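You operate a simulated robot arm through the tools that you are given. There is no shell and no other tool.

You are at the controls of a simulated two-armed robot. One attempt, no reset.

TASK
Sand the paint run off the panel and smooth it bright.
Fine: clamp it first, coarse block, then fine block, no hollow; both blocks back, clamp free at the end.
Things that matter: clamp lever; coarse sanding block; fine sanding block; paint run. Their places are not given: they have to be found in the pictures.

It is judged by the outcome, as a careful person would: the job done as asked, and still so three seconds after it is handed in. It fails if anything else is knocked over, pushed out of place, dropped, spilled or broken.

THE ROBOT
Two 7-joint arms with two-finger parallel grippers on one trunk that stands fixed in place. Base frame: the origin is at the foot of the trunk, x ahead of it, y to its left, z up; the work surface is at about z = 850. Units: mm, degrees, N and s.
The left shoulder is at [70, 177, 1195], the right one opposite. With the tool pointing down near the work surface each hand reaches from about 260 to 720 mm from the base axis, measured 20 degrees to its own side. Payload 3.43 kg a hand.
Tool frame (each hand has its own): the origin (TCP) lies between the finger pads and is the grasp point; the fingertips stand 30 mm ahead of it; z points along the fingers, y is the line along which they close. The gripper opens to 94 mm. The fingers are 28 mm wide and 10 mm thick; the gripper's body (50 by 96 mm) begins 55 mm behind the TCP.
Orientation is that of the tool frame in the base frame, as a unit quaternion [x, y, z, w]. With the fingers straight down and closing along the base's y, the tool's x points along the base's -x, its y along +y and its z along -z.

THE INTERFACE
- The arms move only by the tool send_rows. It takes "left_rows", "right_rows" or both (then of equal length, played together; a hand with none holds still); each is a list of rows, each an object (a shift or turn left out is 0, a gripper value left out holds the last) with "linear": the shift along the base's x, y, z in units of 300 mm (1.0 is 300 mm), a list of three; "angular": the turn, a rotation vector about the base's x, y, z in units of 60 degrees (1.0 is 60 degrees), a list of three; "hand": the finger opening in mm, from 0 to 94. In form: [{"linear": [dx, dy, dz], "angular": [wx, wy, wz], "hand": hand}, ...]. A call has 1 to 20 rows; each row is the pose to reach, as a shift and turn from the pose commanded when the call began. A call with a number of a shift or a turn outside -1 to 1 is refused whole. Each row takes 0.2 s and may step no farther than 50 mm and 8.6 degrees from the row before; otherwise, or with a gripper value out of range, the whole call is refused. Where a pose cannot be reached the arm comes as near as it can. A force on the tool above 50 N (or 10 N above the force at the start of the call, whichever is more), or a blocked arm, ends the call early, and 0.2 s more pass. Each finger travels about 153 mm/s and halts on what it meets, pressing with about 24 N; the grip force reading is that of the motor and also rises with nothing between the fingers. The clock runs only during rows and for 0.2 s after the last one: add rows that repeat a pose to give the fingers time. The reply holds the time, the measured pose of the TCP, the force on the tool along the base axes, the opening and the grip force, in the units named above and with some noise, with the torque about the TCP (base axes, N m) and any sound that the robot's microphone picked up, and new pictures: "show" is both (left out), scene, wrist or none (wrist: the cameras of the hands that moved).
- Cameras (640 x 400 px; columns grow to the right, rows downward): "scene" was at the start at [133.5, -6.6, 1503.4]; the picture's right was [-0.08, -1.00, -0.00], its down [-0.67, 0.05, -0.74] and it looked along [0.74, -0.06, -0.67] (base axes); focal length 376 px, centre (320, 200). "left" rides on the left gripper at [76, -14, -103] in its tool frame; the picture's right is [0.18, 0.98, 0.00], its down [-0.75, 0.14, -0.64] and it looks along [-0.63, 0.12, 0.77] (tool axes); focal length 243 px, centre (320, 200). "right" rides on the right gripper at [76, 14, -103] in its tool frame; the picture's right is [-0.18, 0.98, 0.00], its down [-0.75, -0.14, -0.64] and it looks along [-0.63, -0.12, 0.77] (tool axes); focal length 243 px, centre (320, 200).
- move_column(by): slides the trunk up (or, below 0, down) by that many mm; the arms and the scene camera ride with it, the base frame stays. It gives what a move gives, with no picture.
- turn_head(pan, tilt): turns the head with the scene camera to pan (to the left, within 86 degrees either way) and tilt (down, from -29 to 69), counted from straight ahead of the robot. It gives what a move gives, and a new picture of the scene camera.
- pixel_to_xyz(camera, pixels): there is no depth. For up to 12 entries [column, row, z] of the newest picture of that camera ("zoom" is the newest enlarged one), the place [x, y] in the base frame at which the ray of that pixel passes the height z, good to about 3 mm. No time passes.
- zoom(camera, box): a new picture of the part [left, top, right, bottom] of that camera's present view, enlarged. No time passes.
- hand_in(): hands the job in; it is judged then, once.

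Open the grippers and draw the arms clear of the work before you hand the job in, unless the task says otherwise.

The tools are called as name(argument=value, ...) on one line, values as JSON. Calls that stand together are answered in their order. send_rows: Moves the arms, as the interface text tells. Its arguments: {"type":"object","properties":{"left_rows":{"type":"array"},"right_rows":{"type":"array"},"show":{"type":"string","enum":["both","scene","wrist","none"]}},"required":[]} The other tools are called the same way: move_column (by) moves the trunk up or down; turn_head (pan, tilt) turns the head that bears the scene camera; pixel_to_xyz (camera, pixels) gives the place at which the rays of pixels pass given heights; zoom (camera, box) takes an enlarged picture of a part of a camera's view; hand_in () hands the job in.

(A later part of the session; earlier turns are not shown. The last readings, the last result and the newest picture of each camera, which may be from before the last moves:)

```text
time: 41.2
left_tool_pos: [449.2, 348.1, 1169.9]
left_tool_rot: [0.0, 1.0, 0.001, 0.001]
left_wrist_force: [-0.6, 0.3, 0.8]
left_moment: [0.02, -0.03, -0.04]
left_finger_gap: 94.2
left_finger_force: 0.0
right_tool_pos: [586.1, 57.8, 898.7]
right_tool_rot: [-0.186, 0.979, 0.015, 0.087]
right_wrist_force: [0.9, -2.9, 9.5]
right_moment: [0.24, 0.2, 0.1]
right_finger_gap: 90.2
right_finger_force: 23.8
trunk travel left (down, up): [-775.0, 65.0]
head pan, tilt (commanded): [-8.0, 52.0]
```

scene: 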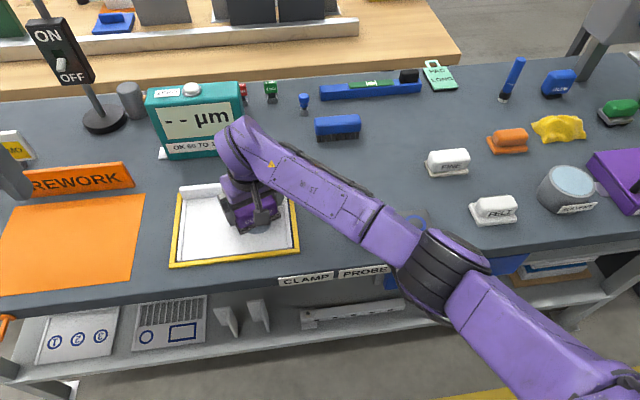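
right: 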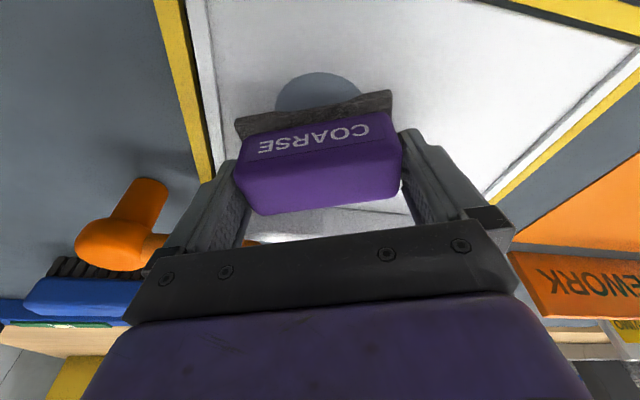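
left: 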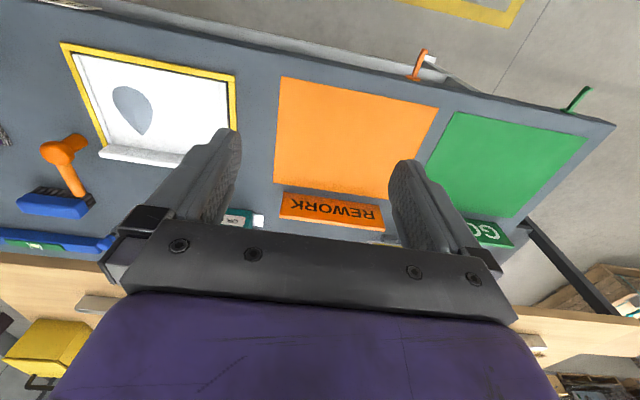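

About 9.5 N with the stroke done. I lift and shift back slightly so the wrist camera can see the run.

send_rows(right_rows=[{"linear": [0, 0, 0.06]}, {"linear": [0.05, 0, 0.2]}, {"linear": [0.1, 0, 0.3]}, {"linear": [0.1, 0, 0.3]}], show="both")

zoom(camera="right", box=[220, 0, 420, 130])

zoom(camera="scene", box=[165, 170, 305, 270])

```text
time: 42.2
left_tool_pos: [450.8, 347.6, 1170.4]
left_tool_rot: [-0.001, 1.0, 0.0, 0.0]
left_wrist_force: [-0.5, 0.3, -0.5]
left_moment: [0.02, -0.01, 0.03]
left_finger_gap: 94.2
left_finger_force: 0.1
right_tool_pos: [616.3, 56.0, 987.1]
right_tool_rot: [-0.186, 0.979, 0.016, 0.086]
right_wrist_force: [0.5, 0.0, -2.0]
right_moment: [0.03, 0.02, 0.03]
right_finger_gap: 90.0
right_finger_force: 24.0
trunk travel left (down, up): [-775.0, 65.0]
head pan, tilt (commanded): [-8.0, 52.0]
```

scene: 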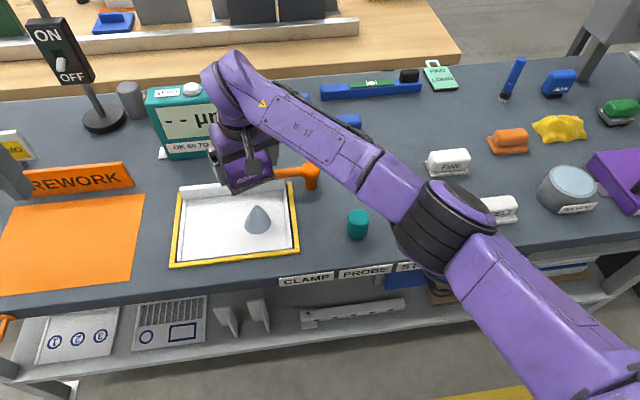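
right: 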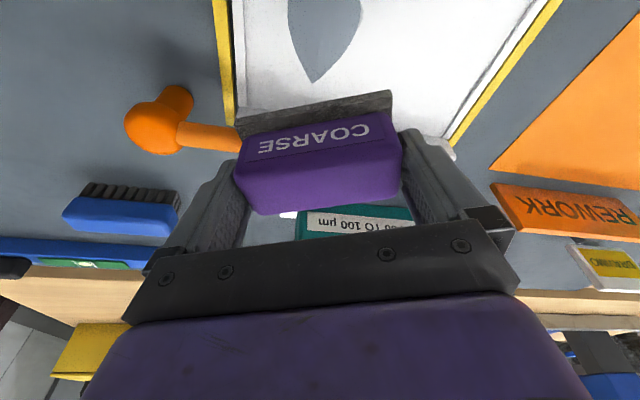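

```text
3.08 times, centred on (320, 65) of right
```

zoom: 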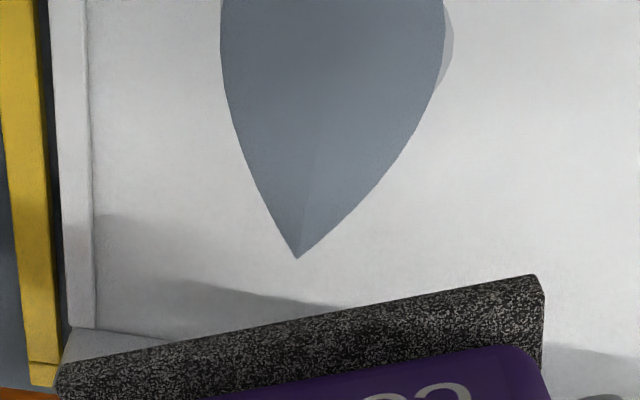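

```text
4.00 times, centred on (235, 220) of scene
```

zoom: 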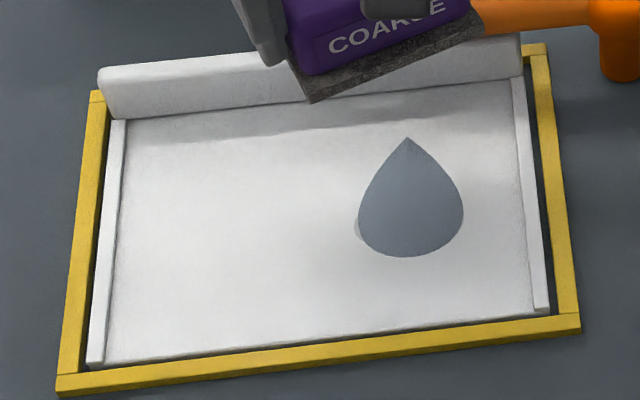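

The run has shrunk slightly (zoom width ~120→105 px) and a lighter scuffed sliver shows at its left. I return to the same height and do two more back-and-forth strokes.

send_rows(right_rows=[{"linear": [-0.05, 0, -0.15]}, {"linear": [-0.1, 0, -0.27]}, {"linear": [-0.1, 0, -0.301]}, {"linear": [-0.135, 0, -0.301]}, {"linear": [-0.17, 0, -0.301]}, {"linear": [-0.135, 0, -0.301]}, {"linear": [-0.1, 0, -0.301]}, {"linear": [-0.065, 0, -0.301]}, {"linear": [-0.03, 0, -0.301]}, {"linear": [-0.065, 0, -0.301]}, {"linear": [-0.1, 0, -0.301]}, {"linear": [-0.135, 0, -0.301]}, {"linear": [-0.17, 0, -0.301]}, {"linear": [-0.135, 0, -0.301]}, {"linear": [-0.1, 0, -0.301]}, {"linear": [-0.065, 0, -0.301]}, {"linear": [-0.03, 0, -0.301]}, {"linear": [-0.065, 0, -0.301]}, {"linear": [-0.1, 0, -0.301]}], show="none")

send_rows(right_rows=[{"linear": [0, 0, 0.06]}, {"linear": [0.05, 0, 0.2]}, {"linear": [0.1, 0, 0.3]}, {"linear": [0.1, 0, 0.3]}], show="both")

zoom(camera="scene", box=[165, 170, 305, 270])

```text
time: 46.2
left_tool_pos: [449.9, 348.7, 1169.3]
left_tool_rot: [-0.001, 1.0, 0.0, 0.0]
left_wrist_force: [-0.4, -1.4, -0.3]
left_moment: [-0.01, 0.0, 0.02]
left_finger_gap: 94.0
left_finger_force: 0.1
right_tool_pos: [585.3, 58.1, 897.9]
right_tool_rot: [-0.186, 0.979, 0.016, 0.087]
right_wrist_force: [-0.7, -0.1, 1.4]
right_moment: [0.05, 0.1, 0.06]
right_finger_gap: 89.9
right_finger_force: 24.2
trunk travel left (down, up): [-775.0, 65.0]
head pan, tilt (commanded): [-8.0, 52.0]
```

```text
time: 47.2
left_tool_pos: [450.3, 348.5, 1170.3]
left_tool_rot: [-0.001, 1.0, 0.0, 0.0]
left_wrist_force: [0.0, 0.2, 0.5]
left_moment: [-0.03, 0.0, -0.01]
left_finger_gap: 94.1
left_finger_force: 0.1
right_tool_pos: [616.3, 54.6, 987.3]
right_tool_rot: [-0.186, 0.979, 0.016, 0.086]
right_wrist_force: [-0.3, -0.6, -2.0]
right_moment: [-0.01, 0.01, -0.01]
right_finger_gap: 89.9
right_finger_force: 23.2
trunk travel left (down, up): [-775.0, 65.0]
head pan, tilt (commanded): [-8.0, 52.0]
```

scene: 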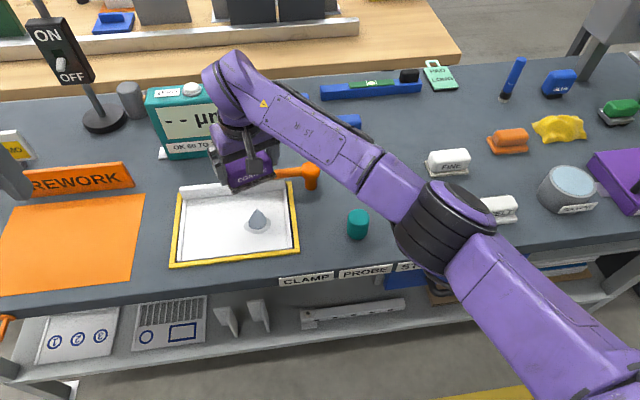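
right: 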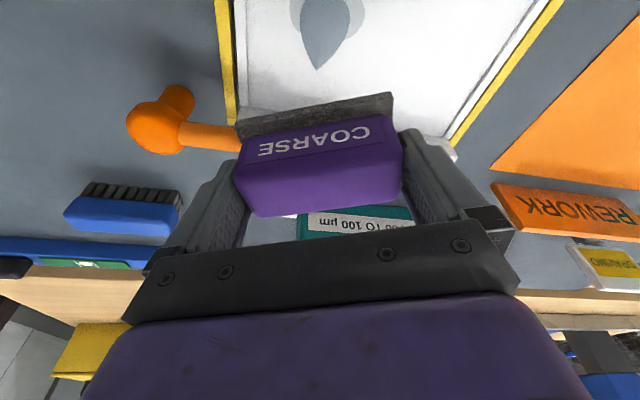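

```text
4.00 times, centred on (235, 220) of scene
```

zoom: 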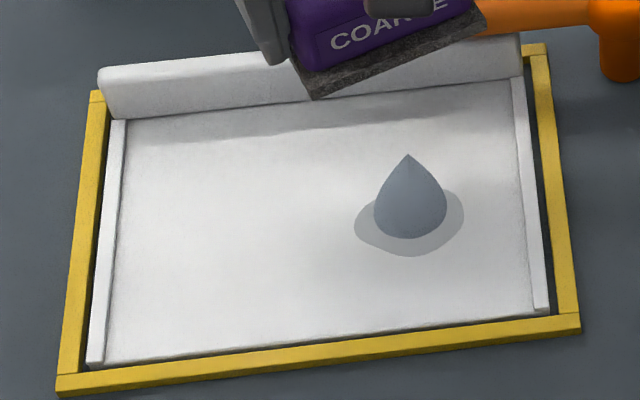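

The run has shrunk to ~73 px width and force fell to ~1.4 N, so material is coming off. I do two more back-and-forths about 0.9 mm lower.

send_rows(right_rows=[{"linear": [-0.05, 0, -0.15]}, {"linear": [-0.1, 0, -0.27]}, {"linear": [-0.1, 0, -0.303]}, {"linear": [-0.135, 0, -0.303]}, {"linear": [-0.17, 0, -0.303]}, {"linear": [-0.135, 0, -0.303]}, {"linear": [-0.1, 0, -0.303]}, {"linear": [-0.065, 0, -0.303]}, {"linear": [-0.03, 0, -0.303]}, {"linear": [-0.065, 0, -0.303]}, {"linear": [-0.1, 0, -0.303]}, {"linear": [-0.135, 0, -0.303]}, {"linear": [-0.17, 0, -0.303]}, {"linear": [-0.135, 0, -0.303]}, {"linear": [-0.1, 0, -0.303]}, {"linear": [-0.065, 0, -0.303]}, {"linear": [-0.03, 0, -0.303]}, {"linear": [-0.065, 0, -0.303]}, {"linear": [-0.1, 0, -0.303]}], show="none")

send_rows(right_rows=[{"linear": [0, 0, 0.06]}, {"linear": [0.05, 0, 0.2]}, {"linear": [0.1, 0, 0.3]}, {"linear": [0.1, 0, 0.3]}], show="scene")

zoom(camera="scene", box=[165, 170, 305, 270])

```text
time: 51.2
left_tool_pos: [450.3, 348.1, 1171.0]
left_tool_rot: [0.0, 1.0, 0.0, 0.001]
left_wrist_force: [-0.7, -0.3, -1.0]
left_moment: [-0.01, 0.01, 0.05]
left_finger_gap: 93.8
left_finger_force: 0.0
right_tool_pos: [586.8, 58.4, 899.2]
right_tool_rot: [-0.186, 0.979, 0.016, 0.088]
right_wrist_force: [-0.8, 0.9, -1.3]
right_moment: [-0.01, -0.02, 0.0]
right_finger_gap: 90.1
right_finger_force: 23.7
trunk travel left (down, up): [-775.0, 65.0]
head pan, tilt (commanded): [-8.0, 52.0]
```

```text
time: 52.2
left_tool_pos: [450.9, 348.8, 1169.8]
left_tool_rot: [-0.001, 1.0, 0.0, 0.0]
left_wrist_force: [-0.6, 0.3, -0.8]
left_moment: [0.03, 0.03, -0.01]
left_finger_gap: 94.2
left_finger_force: 0.0
right_tool_pos: [616.8, 58.5, 986.9]
right_tool_rot: [-0.187, 0.978, 0.017, 0.087]
right_wrist_force: [0.2, 0.6, -1.3]
right_moment: [0.02, 0.0, -0.05]
right_finger_gap: 90.3
right_finger_force: 24.7
trunk travel left (down, up): [-775.0, 65.0]
head pan, tilt (commanded): [-8.0, 52.0]
```

scene: 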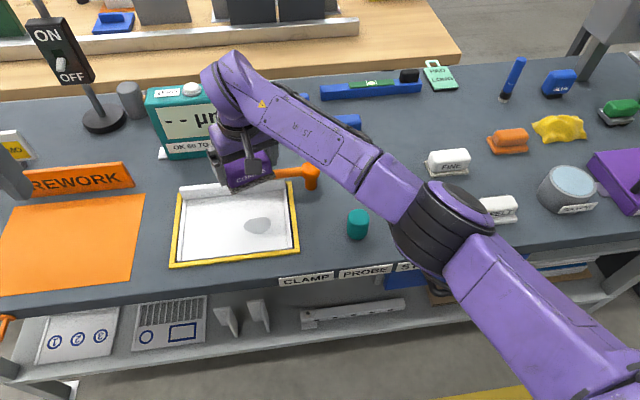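

```text
4.00 times, centred on (235, 220) of scene
```

zoom: 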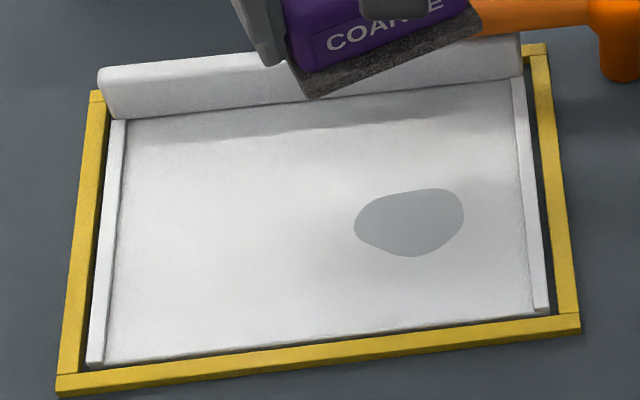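

The raised run is gone; only a dull scuffed patch remains at zoom (410,222). I check it closely for any leftover or hollow before changing blocks.

zoom(camera="scene", box=[235, 200, 295, 245])

pixel_to_xyz(camera="scene", pixels=[[258, 225, 853], [244, 226, 853], [271, 223, 853], [258, 217, 853], [258, 234, 853]])

```text
8.89 times, centred on (265, 222) of scene
```

zoom: 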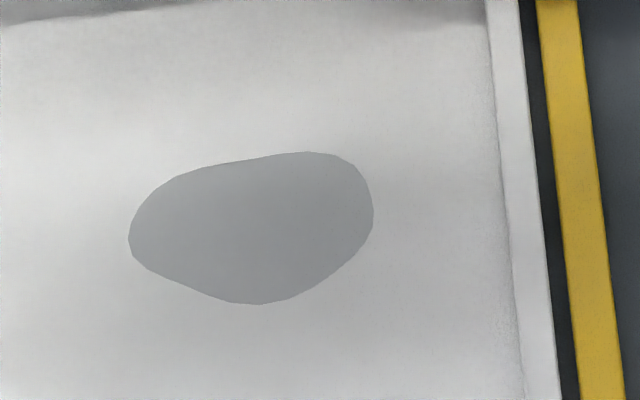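

```text
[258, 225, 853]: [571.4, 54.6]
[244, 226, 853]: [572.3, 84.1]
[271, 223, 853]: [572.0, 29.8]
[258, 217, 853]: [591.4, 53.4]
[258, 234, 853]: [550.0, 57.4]
```

The patch is uniform with no trace of the run, so coarse sanding stops here. I carry the coarse block back above its original place (net shift back to the pick pose, yaw undone), stopping ~25 mm above the table.

send_rows(right_rows=[{"linear": [0, 0, 0.12]}, {"linear": [-0.03, -0.1, 0.18]}, {"linear": [-0.05, -0.24, 0.18], "angular": [0, 0, -0.09]}, {"linear": [-0.05, -0.38, 0.18], "angular": [0, 0, -0.18]}, {"linear": [-0.03, -0.52, 0.18], "angular": [0, 0, -0.27]}, {"linear": [0, -0.66, 0.18], "angular": [0, 0, -0.36]}, {"linear": [0.05, -0.8, 0.18], "angular": [0, 0, -0.36]}, {"linear": [0.1, -0.92, 0.15], "angular": [0, 0, -0.36]}, {"linear": [0.15, -0.985, 0.05], "angular": [0, 0, -0.36]}, {"linear": [0.18, -0.989, -0.06], "angular": [0, 0, -0.36]}, {"linear": [0.18, -0.989, -0.15], "angular": [0, 0, -0.36]}, {"linear": [0.18, -0.989, -0.22], "angular": [0, 0, -0.36]}, {"linear": [0.18, -0.989, -0.22], "angular": [0, 0, -0.36]}], show="both")

```text
time: 55.0
left_tool_pos: [450.4, 348.3, 1168.9]
left_tool_rot: [-0.001, 1.0, 0.0, 0.001]
left_wrist_force: [0.7, 0.4, -0.4]
left_moment: [0.01, 0.03, -0.02]
left_finger_gap: 93.9
left_finger_force: 0.2
right_tool_pos: [670.3, -238.8, 919.6]
right_tool_rot: [0.0, 0.996, -0.001, 0.088]
right_wrist_force: [0.7, 0.1, -2.1]
right_moment: [0.02, 0.03, 0.0]
right_finger_gap: 90.2
right_finger_force: 24.2
trunk travel left (down, up): [-775.0, 65.0]
head pan, tilt (commanded): [-8.0, 52.0]
```

scene: 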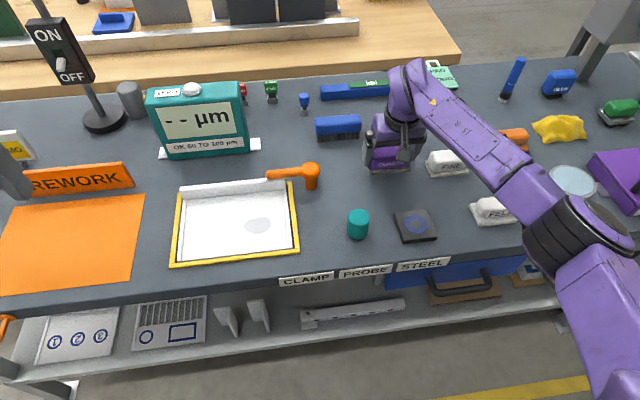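
right: 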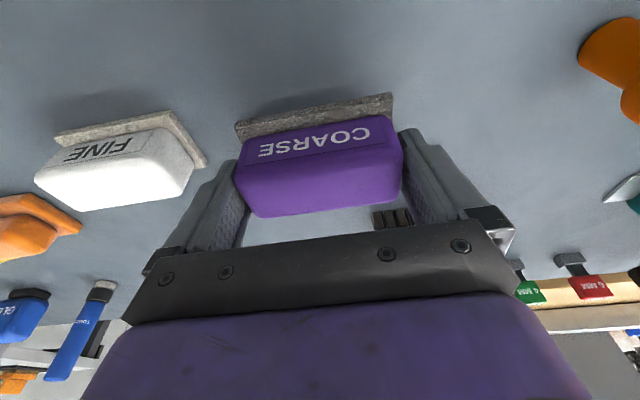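

Back over its spot at (670,−239,919.6). I lower gently until contact.

send_rows(right_rows=[{"linear": [0, 0, -0.03]}, {"linear": [0, 0, -0.055]}, {"linear": [0, 0, -0.07]}, {"linear": [0, 0, -0.078]}], show="none")

```text
time: 56.0
left_tool_pos: [449.9, 348.6, 1170.0]
left_tool_rot: [-0.001, 1.0, -0.001, 0.0]
left_wrist_force: [-0.4, -0.4, 0.1]
left_moment: [0.0, -0.01, 0.02]
left_finger_gap: 94.0
left_finger_force: 0.0
right_tool_pos: [671.3, -239.1, 897.4]
right_tool_rot: [0.0, 0.996, -0.001, 0.088]
right_wrist_force: [-0.4, 0.5, -1.6]
right_moment: [0.03, 0.02, -0.03]
right_finger_gap: 90.1
right_finger_force: 24.3
trunk travel left (down, up): [-775.0, 65.0]
head pan, tilt (commanded): [-8.0, 52.0]
```

Not yet touching (−1.6 N); I lower another ~1.5 mm in small steps.

send_rows(right_rows=[{"linear": [0, 0, -0.003]}, {"linear": [0, 0, -0.006]}], show="none")

```text
time: 56.6
left_tool_pos: [448.6, 347.9, 1169.3]
left_tool_rot: [-0.001, 1.0, 0.0, -0.001]
left_wrist_force: [-0.1, -0.9, -0.1]
left_moment: [0.0, 0.02, 0.03]
left_finger_gap: 93.9
left_finger_force: 0.1
right_tool_pos: [671.7, -240.7, 896.0]
right_tool_rot: [0.001, 0.996, 0.0, 0.088]
right_wrist_force: [1.1, -0.9, -2.0]
right_moment: [-0.01, 0.02, 0.0]
right_finger_gap: 90.3
right_finger_force: 23.9
trunk travel left (down, up): [-775.0, 65.0]
head pan, tilt (commanded): [-8.0, 52.0]
```

Still only the block's weight shows, so the block rode up slightly in the grip; I keep lowering in ~1 mm steps.

send_rows(right_rows=[{"linear": [0, 0, -0.003]}], show="none")

send_rows(right_rows=[{"linear": [0, 0, -0.003]}], show="none")

```text
time: 57.0
left_tool_pos: [450.0, 348.6, 1170.4]
left_tool_rot: [-0.001, 1.0, 0.0, 0.0]
left_wrist_force: [1.0, -0.1, -0.1]
left_moment: [0.0, 0.0, -0.04]
left_finger_gap: 94.2
left_finger_force: 0.2
right_tool_pos: [670.4, -239.1, 896.0]
right_tool_rot: [0.0, 0.996, -0.001, 0.088]
right_wrist_force: [-0.7, -0.5, -0.8]
right_moment: [-0.03, -0.01, 0.01]
right_finger_gap: 90.4
right_finger_force: 23.4
trunk travel left (down, up): [-775.0, 65.0]
head pan, tilt (commanded): [-8.0, 52.0]
```

```text
time: 57.4
left_tool_pos: [450.4, 349.5, 1170.4]
left_tool_rot: [0.0, 1.0, 0.0, 0.0]
left_wrist_force: [0.5, 0.2, -0.3]
left_moment: [0.02, 0.01, 0.05]
left_finger_gap: 94.1
left_finger_force: 0.0
right_tool_pos: [672.1, -239.6, 894.0]
right_tool_rot: [0.0, 0.996, -0.001, 0.088]
right_wrist_force: [-0.5, -0.6, -1.4]
right_moment: [-0.02, -0.03, -0.02]
right_finger_gap: 90.2
right_finger_force: 23.6
trunk travel left (down, up): [-775.0, 65.0]
head pan, tilt (commanded): [-8.0, 52.0]
```

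Still no contact at commanded ≈892.6; I continue 1 mm at a time.

send_rows(right_rows=[{"linear": [0, 0, -0.003]}], show="none")

send_rows(right_rows=[{"linear": [0, 0, -0.003]}], show="both")

```text
time: 57.8
left_tool_pos: [450.0, 348.4, 1169.1]
left_tool_rot: [-0.001, 1.0, -0.001, 0.0]
left_wrist_force: [-0.5, -0.2, -0.2]
left_moment: [0.0, 0.0, -0.01]
left_finger_gap: 94.0
left_finger_force: 0.0
right_tool_pos: [670.0, -238.1, 892.9]
right_tool_rot: [-0.001, 0.996, -0.001, 0.088]
right_wrist_force: [-0.2, 0.0, -2.0]
right_moment: [0.0, 0.02, 0.0]
right_finger_gap: 90.1
right_finger_force: 24.0
trunk travel left (down, up): [-775.0, 65.0]
head pan, tilt (commanded): [-8.0, 52.0]
```

```text
time: 58.2
left_tool_pos: [450.2, 348.5, 1168.8]
left_tool_rot: [-0.001, 1.0, 0.0, 0.0]
left_wrist_force: [0.6, -0.4, 0.6]
left_moment: [-0.02, -0.02, -0.02]
left_finger_gap: 93.8
left_finger_force: 0.1
right_tool_pos: [669.3, -238.0, 892.0]
right_tool_rot: [0.0, 0.996, 0.0, 0.088]
right_wrist_force: [-1.3, 0.8, -1.8]
right_moment: [-0.02, 0.0, -0.02]
right_finger_gap: 90.0
right_finger_force: 24.4
trunk travel left (down, up): [-775.0, 65.0]
head pan, tilt (commanded): [-8.0, 52.0]
```

scene: 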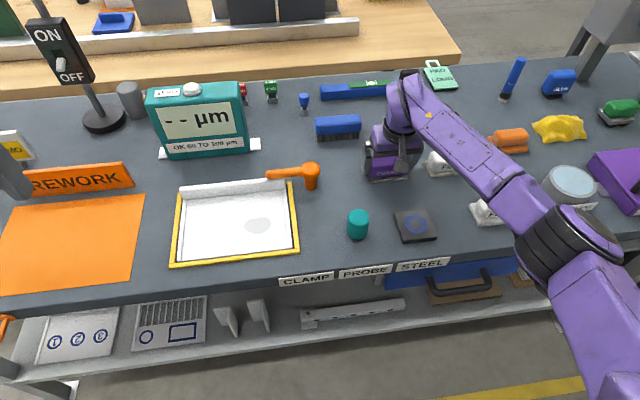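
right: 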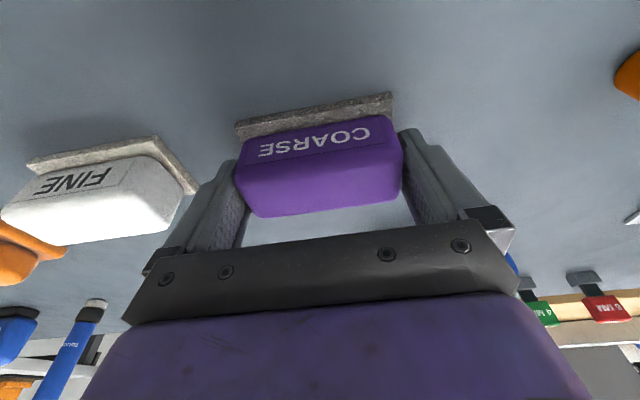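

The wrist view shows the block ~5 px lower in frame than at pick (it rode up ≈4–5 mm). I continue down in 1 mm steps to contact.

send_rows(right_rows=[{"linear": [0, 0, -0.003]}], show="none")

send_rows(right_rows=[{"linear": [0, 0, -0.003]}], show="none")

```text
time: 58.6
left_tool_pos: [451.3, 347.7, 1170.7]
left_tool_rot: [-0.001, 1.0, 0.0, 0.0]
left_wrist_force: [-0.2, 0.5, -0.7]
left_moment: [-0.01, 0.0, -0.03]
left_finger_gap: 94.4
left_finger_force: 0.1
right_tool_pos: [670.6, -238.2, 891.5]
right_tool_rot: [0.001, 0.996, -0.001, 0.088]
right_wrist_force: [-0.4, 0.0, -0.9]
right_moment: [-0.03, 0.0, -0.02]
right_finger_gap: 89.7
right_finger_force: 23.9
trunk travel left (down, up): [-775.0, 65.0]
head pan, tilt (commanded): [-8.0, 52.0]
```

```text
time: 59.0
left_tool_pos: [449.5, 349.0, 1170.8]
left_tool_rot: [-0.001, 1.0, 0.0, 0.001]
left_wrist_force: [0.7, -0.5, -1.0]
left_moment: [0.0, 0.02, 0.01]
left_finger_gap: 94.0
left_finger_force: 0.0
right_tool_pos: [670.8, -238.3, 891.4]
right_tool_rot: [-0.001, 0.996, -0.001, 0.09]
right_wrist_force: [-0.1, -0.9, 5.2]
right_moment: [-0.08, 0.17, 0.03]
right_finger_gap: 90.1
right_finger_force: 24.3
trunk travel left (down, up): [-775.0, 65.0]
head pan, tilt (commanded): [-8.0, 52.0]
```

Contact (5 N). I open the gripper to release the coarse block and check the picture before rising.

send_rows(right_rows=[{"hand": 94}, {"hand": 94}], show="both")

```text
time: 59.6
left_tool_pos: [449.3, 347.9, 1169.3]
left_tool_rot: [-0.001, 1.0, 0.0, 0.0]
left_wrist_force: [-0.1, 0.0, 0.3]
left_moment: [0.01, -0.01, 0.0]
left_finger_gap: 94.2
left_finger_force: 0.0
right_tool_pos: [670.9, -238.1, 890.8]
right_tool_rot: [0.0, 0.996, 0.0, 0.089]
right_wrist_force: [-1.0, -0.5, 0.0]
right_moment: [-0.03, 0.0, 0.0]
right_finger_gap: 94.0
right_finger_force: 0.1
trunk travel left (down, up): [-775.0, 65.0]
head pan, tilt (commanded): [-8.0, 52.0]
```

scene: 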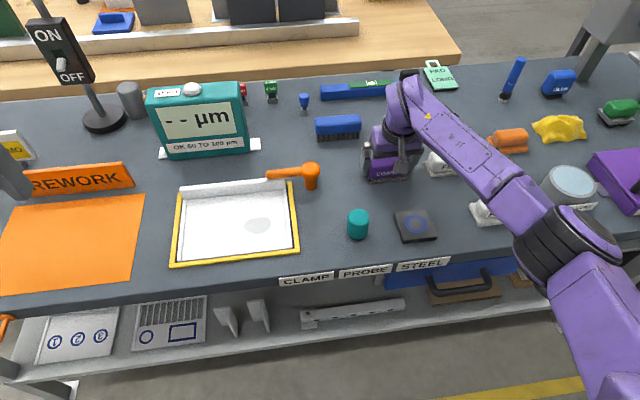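
right: 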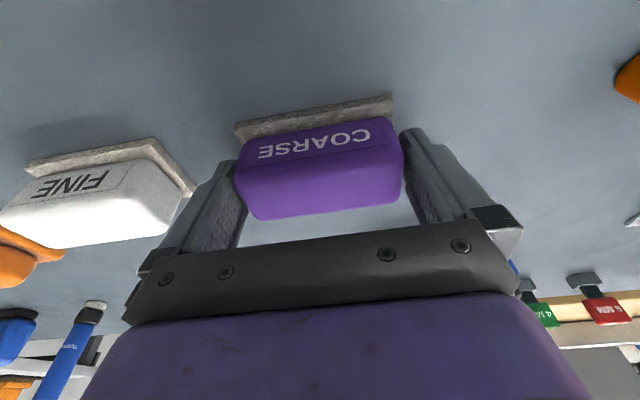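

Released cleanly with zero residual force. I rise straight up, then look at the block's final place.

send_rows(right_rows=[{"linear": [0, 0, 0.04]}, {"linear": [0, 0, 0.1]}, {"linear": [0, 0, 0.22]}, {"linear": [0, 0, 0.22]}], show="both")

zoom(camera="scene", box=[350, 130, 490, 210])

```text
time: 60.6
left_tool_pos: [450.8, 349.3, 1169.4]
left_tool_rot: [-0.001, 1.0, 0.0, 0.001]
left_wrist_force: [0.5, -0.1, -0.3]
left_moment: [-0.01, -0.03, -0.01]
left_finger_gap: 93.8
left_finger_force: 0.1
right_tool_pos: [669.3, -238.9, 956.6]
right_tool_rot: [0.001, 0.996, -0.001, 0.088]
right_wrist_force: [0.0, 0.7, -0.1]
right_moment: [-0.01, 0.0, 0.0]
right_finger_gap: 93.8
right_finger_force: 0.1
trunk travel left (down, up): [-775.0, 65.0]
head pan, tilt (commanded): [-8.0, 52.0]
```

scene: 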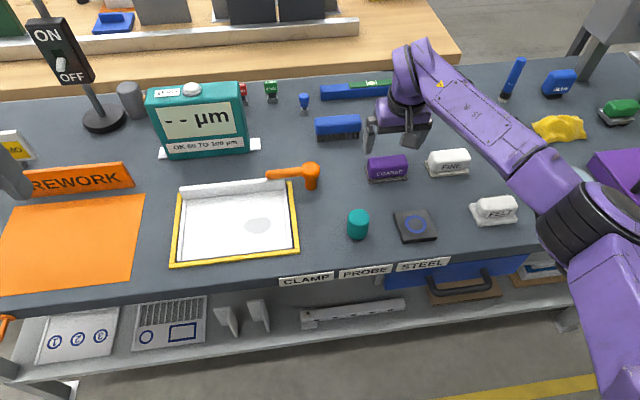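
right: 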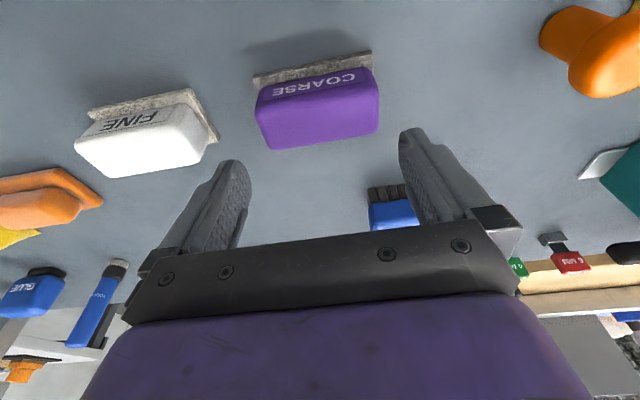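

```text
4.57 times, centred on (420, 170) of scene
```

zoom: 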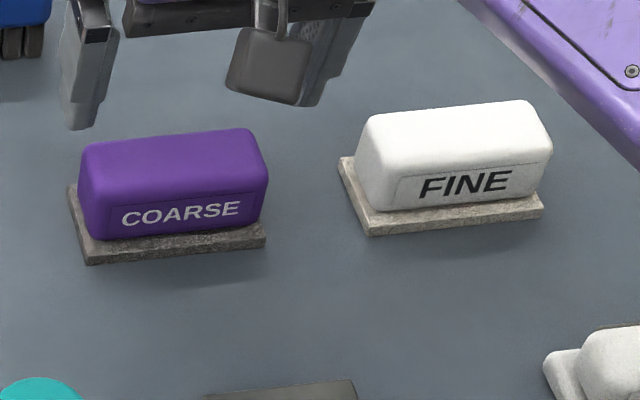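

The coarse block is back within ~2 mm of its start. I shift the open hand over to the fine block at y≈−381.

send_rows(right_rows=[{"linear": [0, -0.12, 0.03]}, {"linear": [0, -0.25, 0.03]}, {"linear": [0, -0.38, 0.02]}, {"linear": [0, -0.475, 0]}, {"linear": [0, -0.475, 0]}], show="both")

zoom(camera="right", box=[220, 20, 400, 160])

```text
time: 61.8
left_tool_pos: [450.7, 349.0, 1169.9]
left_tool_rot: [-0.001, 1.0, 0.0, 0.0]
left_wrist_force: [-0.3, -0.5, 0.5]
left_moment: [0.02, 0.02, 0.02]
left_finger_gap: 94.0
left_finger_force: 0.1
right_tool_pos: [669.7, -380.7, 953.9]
right_tool_rot: [0.001, 0.996, -0.001, 0.088]
right_wrist_force: [1.0, -0.8, -0.1]
right_moment: [0.02, 0.01, -0.01]
right_finger_gap: 94.0
right_finger_force: 0.1
trunk travel left (down, up): [-775.0, 65.0]
head pan, tilt (commanded): [-8.0, 52.0]
```

scene: 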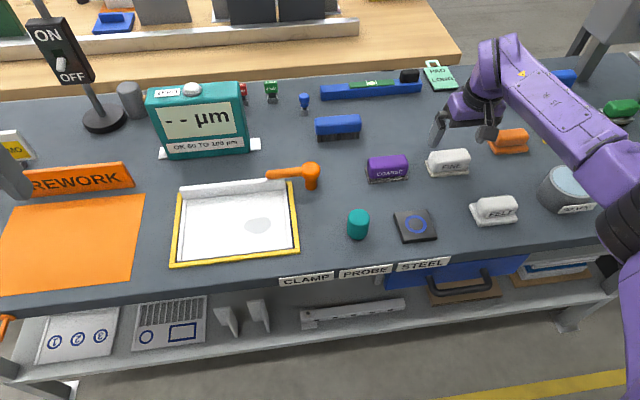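
right: 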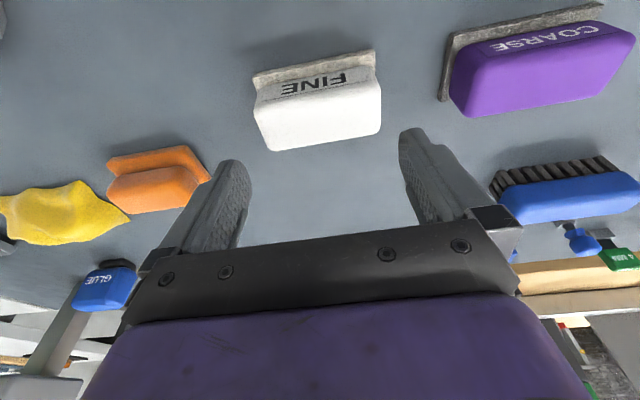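

```text
2.86 times, centred on (310, 90) of right
```

zoom: 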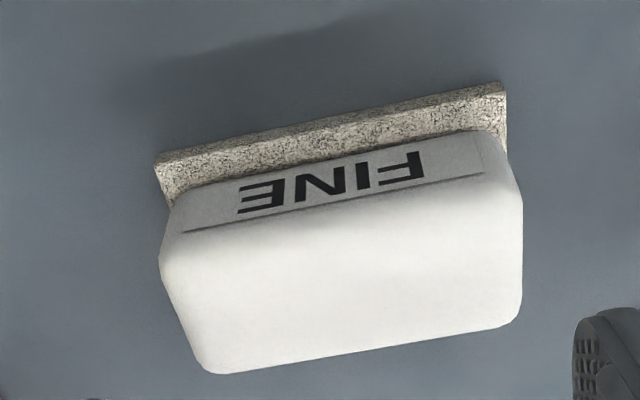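

The fine block sits in nearly the same relative spot as the coarse one did. I convert its corners for exact centring.

pixel_to_xyz(camera="right", pixels=[[252.2, 77.8, 850], [374, 48.7, 850], [254, 111.7, 885], [380.7, 88.3, 885], [271.5, 150.2, 887], [379.3, 132.7, 887], [254, 80, 850], [236, 160, 925], [405, 130, 925]])

zoom(camera="scene", box=[415, 130, 485, 190])

```text
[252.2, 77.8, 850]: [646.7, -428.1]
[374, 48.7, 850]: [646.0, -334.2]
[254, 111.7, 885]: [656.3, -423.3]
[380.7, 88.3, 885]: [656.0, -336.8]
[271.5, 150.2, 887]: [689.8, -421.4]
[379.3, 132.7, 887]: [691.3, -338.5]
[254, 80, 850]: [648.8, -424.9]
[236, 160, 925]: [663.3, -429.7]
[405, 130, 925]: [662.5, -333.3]
```

```text
6.67 times, centred on (450, 160) of scene
```

zoom: 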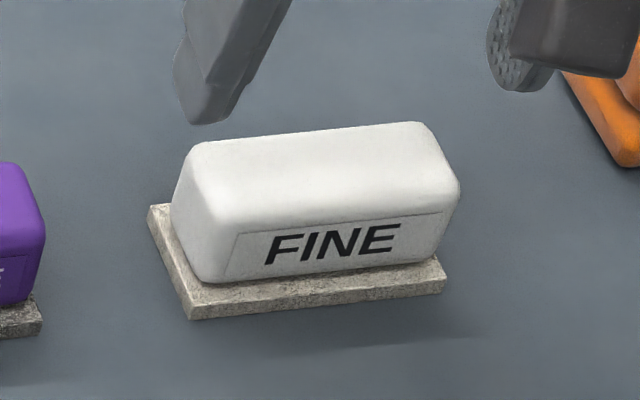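

Fine body centre ≈ (672,−380.2). I nudge +0.9 mm in y and lower to z≈927 for a clearance check.

send_rows(right_rows=[{"linear": [0, 0.003, -0.05]}, {"linear": [0, 0.003, -0.09]}, {"linear": [0, 0.003, -0.09]}], show="both")

zoom(camera="right", box=[200, 60, 440, 240])

send_rows(right_rows=[{"linear": [0, 0, 0]}], show="none")

```text
time: 62.6
left_tool_pos: [449.6, 348.2, 1169.4]
left_tool_rot: [-0.001, 1.0, 0.0, 0.0]
left_wrist_force: [0.0, -0.3, -0.2]
left_moment: [-0.01, 0.01, 0.05]
left_finger_gap: 94.0
left_finger_force: 0.2
right_tool_pos: [670.6, -379.0, 930.1]
right_tool_rot: [-0.001, 0.996, 0.0, 0.088]
right_wrist_force: [0.5, 0.8, -0.9]
right_moment: [-0.01, -0.01, -0.01]
right_finger_gap: 93.7
right_finger_force: 0.0
trunk travel left (down, up): [-775.0, 65.0]
head pan, tilt (commanded): [-8.0, 52.0]
```

scene: 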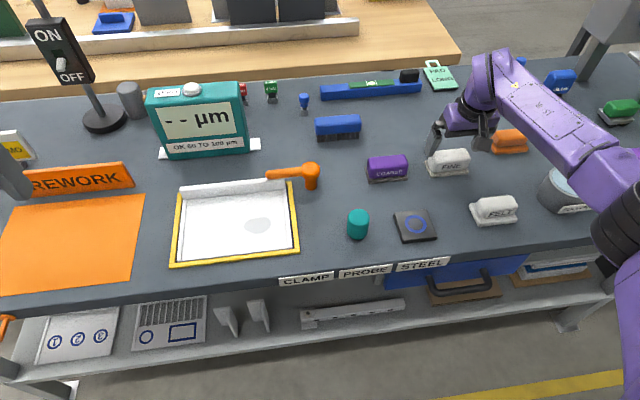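
right: 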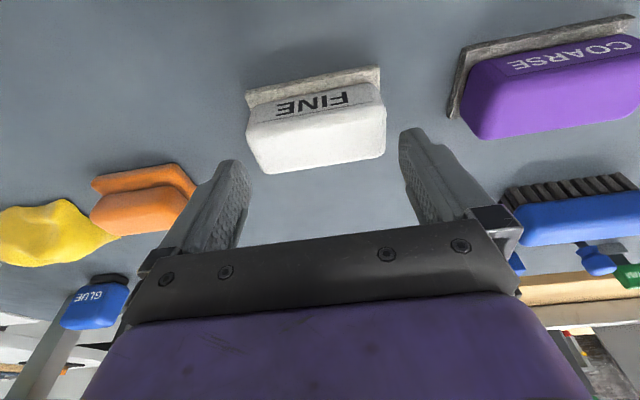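

```text
2.22 times, centred on (320, 150) of right
```

zoom: 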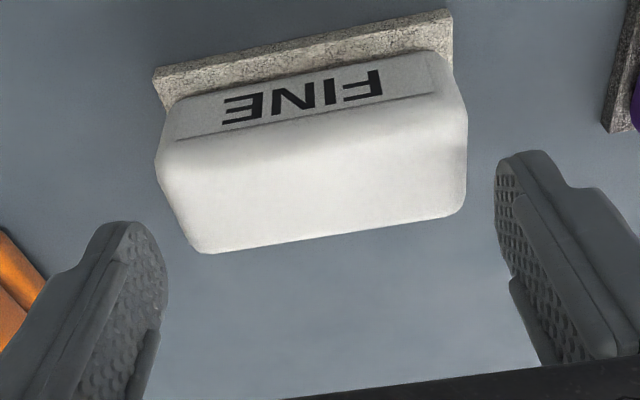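

```text
time: 63.0
left_tool_pos: [450.2, 348.3, 1169.3]
left_tool_rot: [-0.001, 1.0, 0.0, 0.0]
left_wrist_force: [-0.2, 0.3, -0.5]
left_moment: [0.01, 0.01, -0.01]
left_finger_gap: 94.0
left_finger_force: 0.1
right_tool_pos: [670.0, -379.2, 929.9]
right_tool_rot: [0.0, 0.996, 0.0, 0.088]
right_wrist_force: [-0.4, -0.6, -0.8]
right_moment: [-0.01, -0.01, 0.01]
right_finger_gap: 94.0
right_finger_force: 0.2
trunk travel left (down, up): [-775.0, 65.0]
head pan, tilt (commanded): [-8.0, 52.0]
```

I compute the block ends again from this closer view to fix the final y offset.

pixel_to_xyz(camera="right", pixels=[[246.2, 136.5, 885], [386.2, 125.3, 885], [268.2, 173.4, 887], [383.9, 154.5, 887], [245, 92.4, 850], [379.4, 65.4, 850], [250.2, 174.8, 908], [399.7, 143.2, 908], [238, 163, 900], [405, 130, 900]])

```text
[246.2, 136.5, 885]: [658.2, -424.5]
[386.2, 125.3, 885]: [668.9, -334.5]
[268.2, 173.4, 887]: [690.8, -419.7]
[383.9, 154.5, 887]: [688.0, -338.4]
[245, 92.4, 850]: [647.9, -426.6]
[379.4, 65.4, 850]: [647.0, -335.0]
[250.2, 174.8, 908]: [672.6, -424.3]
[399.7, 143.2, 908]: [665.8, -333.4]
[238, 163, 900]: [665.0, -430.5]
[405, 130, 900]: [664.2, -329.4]
```

Fingers and block are centred to within ~0.5 mm. I descend slowly to z≈892.

send_rows(right_rows=[{"linear": [0.003, -0.0015, -0.035]}, {"linear": [0.003, -0.0015, -0.065]}, {"linear": [0.003, -0.0015, -0.09]}, {"linear": [0.003, -0.0015, -0.11]}, {"linear": [0.003, -0.0015, -0.126]}, {"linear": [0.003, -0.0015, -0.126]}], show="both")

```text
time: 64.4
left_tool_pos: [450.2, 348.1, 1169.8]
left_tool_rot: [-0.001, 1.0, 0.0, -0.001]
left_wrist_force: [0.3, -1.0, -0.6]
left_moment: [-0.01, -0.01, 0.01]
left_finger_gap: 94.3
left_finger_force: 0.1
right_tool_pos: [672.5, -382.3, 892.5]
right_tool_rot: [0.0, 0.996, -0.001, 0.088]
right_wrist_force: [0.0, 0.5, 0.6]
right_moment: [0.02, 0.0, -0.04]
right_finger_gap: 94.0
right_finger_force: 0.1
trunk travel left (down, up): [-775.0, 65.0]
head pan, tilt (commanded): [-8.0, 52.0]
```

scene: 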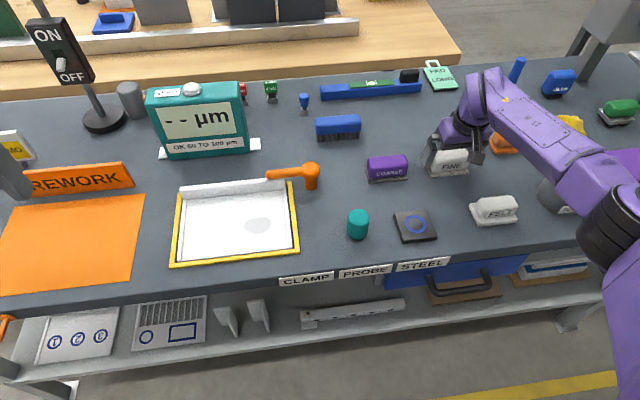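
right: 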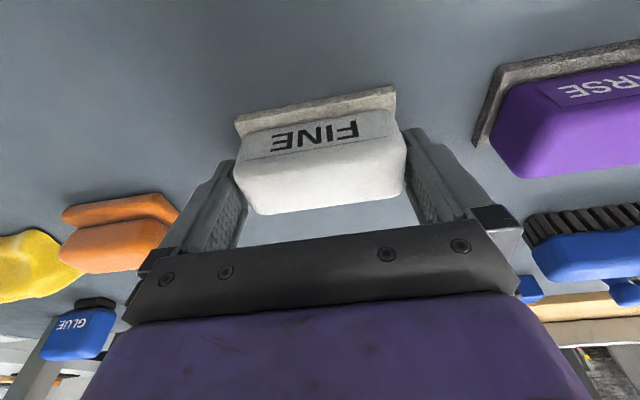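

No contact forces. I close on the fine block.

send_rows(right_rows=[{"hand": 60}, {"hand": 60}, {"hand": 60}], show="both")

```text
time: 65.2
left_tool_pos: [450.2, 348.0, 1170.0]
left_tool_rot: [-0.001, 1.0, 0.0, 0.0]
left_wrist_force: [0.8, 0.1, 0.4]
left_moment: [0.01, -0.01, -0.04]
left_finger_gap: 93.8
left_finger_force: 0.1
right_tool_pos: [672.7, -381.6, 891.1]
right_tool_rot: [-0.001, 0.996, -0.001, 0.088]
right_wrist_force: [0.1, 0.5, 0.4]
right_moment: [-0.09, -0.02, 0.02]
right_finger_gap: 90.1
right_finger_force: 24.5
trunk travel left (down, up): [-775.0, 65.0]
head pan, tilt (commanded): [-8.0, 52.0]
```

scene: 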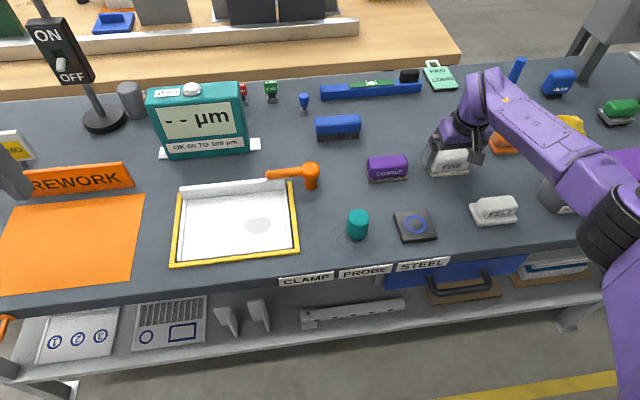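
right: 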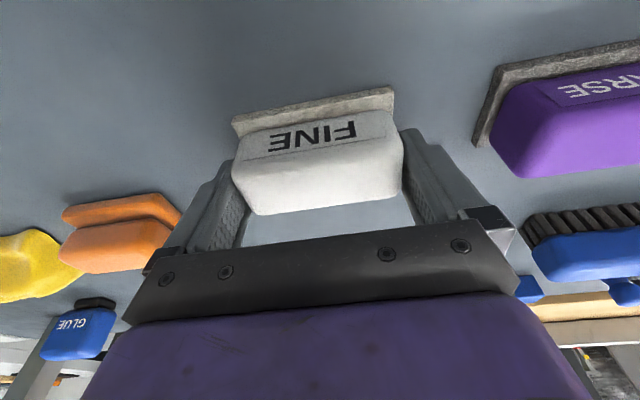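

Gripped at 90.1 mm. I lift and carry the fine block up and leftward over the bench toward the panel (first part).

send_rows(right_rows=[{"linear": [0, 0, 0.05]}, {"linear": [0, 0, 0.15]}, {"linear": [-0.02, 0, 0.28]}, {"linear": [-0.06, 0.06, 0.4]}, {"linear": [-0.1, 0.16, 0.49]}, {"linear": [-0.14, 0.3, 0.5]}, {"linear": [-0.18, 0.44, 0.5]}, {"linear": [-0.22, 0.58, 0.5]}, {"linear": [-0.25, 0.72, 0.5]}, {"linear": [-0.27, 0.85, 0.5], "angular": [0, 0, 0.09]}, {"linear": [-0.29, 0.98, 0.5], "angular": [0, 0, 0.18]}, {"linear": [-0.29, 0.98, 0.5], "angular": [0, 0, 0.18]}], show="both")

```text
time: 67.8
left_tool_pos: [451.0, 348.0, 1169.9]
left_tool_rot: [-0.001, 1.0, 0.0, 0.0]
left_wrist_force: [0.4, -0.4, -0.7]
left_moment: [0.04, 0.01, -0.04]
left_finger_gap: 94.0
left_finger_force: 0.1
right_tool_pos: [582.5, -87.9, 1037.5]
right_tool_rot: [-0.094, 0.992, 0.008, 0.088]
right_wrist_force: [0.0, 0.2, -1.2]
right_moment: [0.02, 0.01, -0.01]
right_finger_gap: 90.0
right_finger_force: 23.4
trunk travel left (down, up): [-775.0, 65.0]
head pan, tilt (commanded): [-8.0, 52.0]
```

scene: 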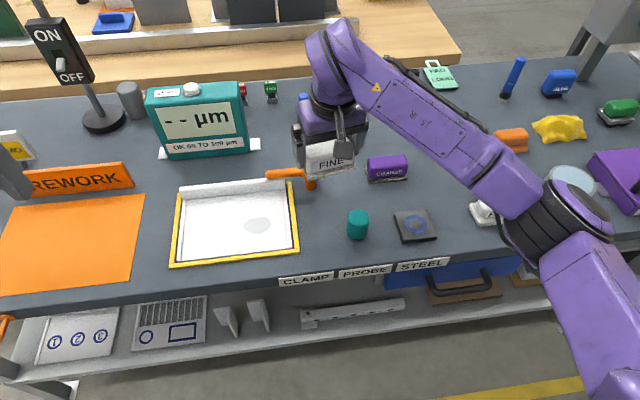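
right: 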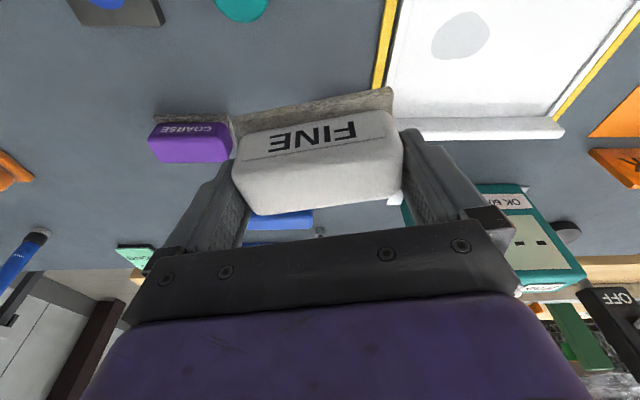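

Continuing to over the patch at (578,57) and lowering to z≈908.

send_rows(right_rows=[{"linear": [-0.005, 0.14, 0], "angular": [0, 0, 0.06]}, {"linear": [-0.01, 0.28, 0], "angular": [0, 0, 0.12]}, {"linear": [-0.015, 0.4, 0], "angular": [0, 0, 0.18]}, {"linear": [-0.015, 0.483, 0], "angular": [0, 0, 0.18]}, {"linear": [-0.015, 0.483, -0.14], "angular": [0, 0, 0.18]}, {"linear": [-0.015, 0.483, -0.28], "angular": [0, 0, 0.18]}, {"linear": [-0.015, 0.483, -0.38], "angular": [0, 0, 0.18]}, {"linear": [-0.015, 0.483, -0.43], "angular": [0, 0, 0.18]}, {"linear": [-0.015, 0.483, -0.43], "angular": [0, 0, 0.18]}], show="both")

```text
time: 69.8
left_tool_pos: [451.0, 349.3, 1169.7]
left_tool_rot: [-0.001, 1.0, 0.0, 0.0]
left_wrist_force: [-0.6, 0.0, 0.2]
left_moment: [0.0, -0.01, 0.02]
left_finger_gap: 94.0
left_finger_force: 0.0
right_tool_pos: [579.2, 59.6, 914.0]
right_tool_rot: [-0.186, 0.979, 0.016, 0.087]
right_wrist_force: [-0.1, 0.0, -1.1]
right_moment: [0.0, 0.01, -0.02]
right_finger_gap: 90.2
right_finger_force: 24.0
trunk travel left (down, up): [-775.0, 65.0]
head pan, tilt (commanded): [-8.0, 52.0]
```

scene: 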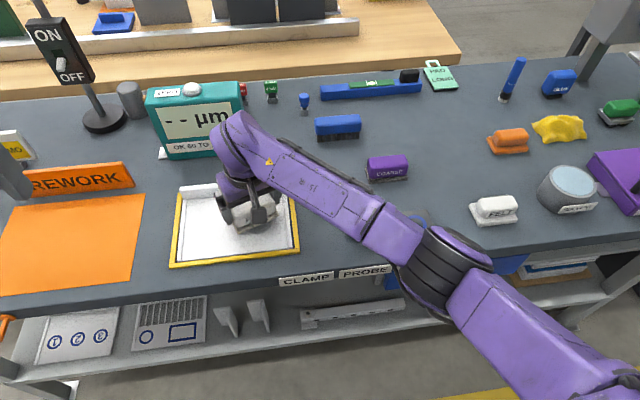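
right: 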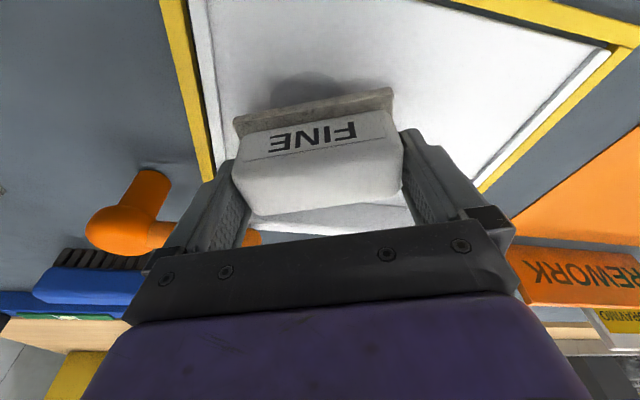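

At z≈913. I lower toward the surface, first to ≈899, then 1.2 mm steps watching the force.

send_rows(right_rows=[{"linear": [0, 0, -0.02]}, {"linear": [0, 0, -0.035]}, {"linear": [0, 0, -0.045]}], show="none")

send_rows(right_rows=[{"linear": [0, 0, -0.004]}, {"linear": [0, 0, -0.008]}], show="none")

```text
time: 70.6
left_tool_pos: [450.3, 347.9, 1168.6]
left_tool_rot: [-0.001, 1.0, 0.0, 0.0]
left_wrist_force: [-0.5, 0.2, 0.6]
left_moment: [0.0, 0.0, -0.01]
left_finger_gap: 94.3
left_finger_force: 0.1
right_tool_pos: [579.1, 59.1, 899.2]
right_tool_rot: [-0.185, 0.979, 0.016, 0.087]
right_wrist_force: [0.1, -1.3, -1.8]
right_moment: [0.0, 0.0, 0.0]
right_finger_gap: 90.1
right_finger_force: 24.0
trunk travel left (down, up): [-775.0, 65.0]
head pan, tilt (commanded): [-8.0, 52.0]
```

```text
time: 71.2
left_tool_pos: [448.5, 348.6, 1170.6]
left_tool_rot: [-0.001, 1.0, 0.0, 0.001]
left_wrist_force: [0.5, -0.2, 0.7]
left_moment: [0.0, 0.0, -0.01]
left_finger_gap: 94.0
left_finger_force: 0.1
right_tool_pos: [580.0, 58.1, 898.2]
right_tool_rot: [-0.187, 0.978, 0.016, 0.088]
right_wrist_force: [-0.7, -1.0, 9.4]
right_moment: [-0.11, 0.27, 0.01]
right_finger_gap: 90.0
right_finger_force: 24.1
trunk travel left (down, up): [-775.0, 65.0]
head pan, tilt (commanded): [-8.0, 52.0]
```

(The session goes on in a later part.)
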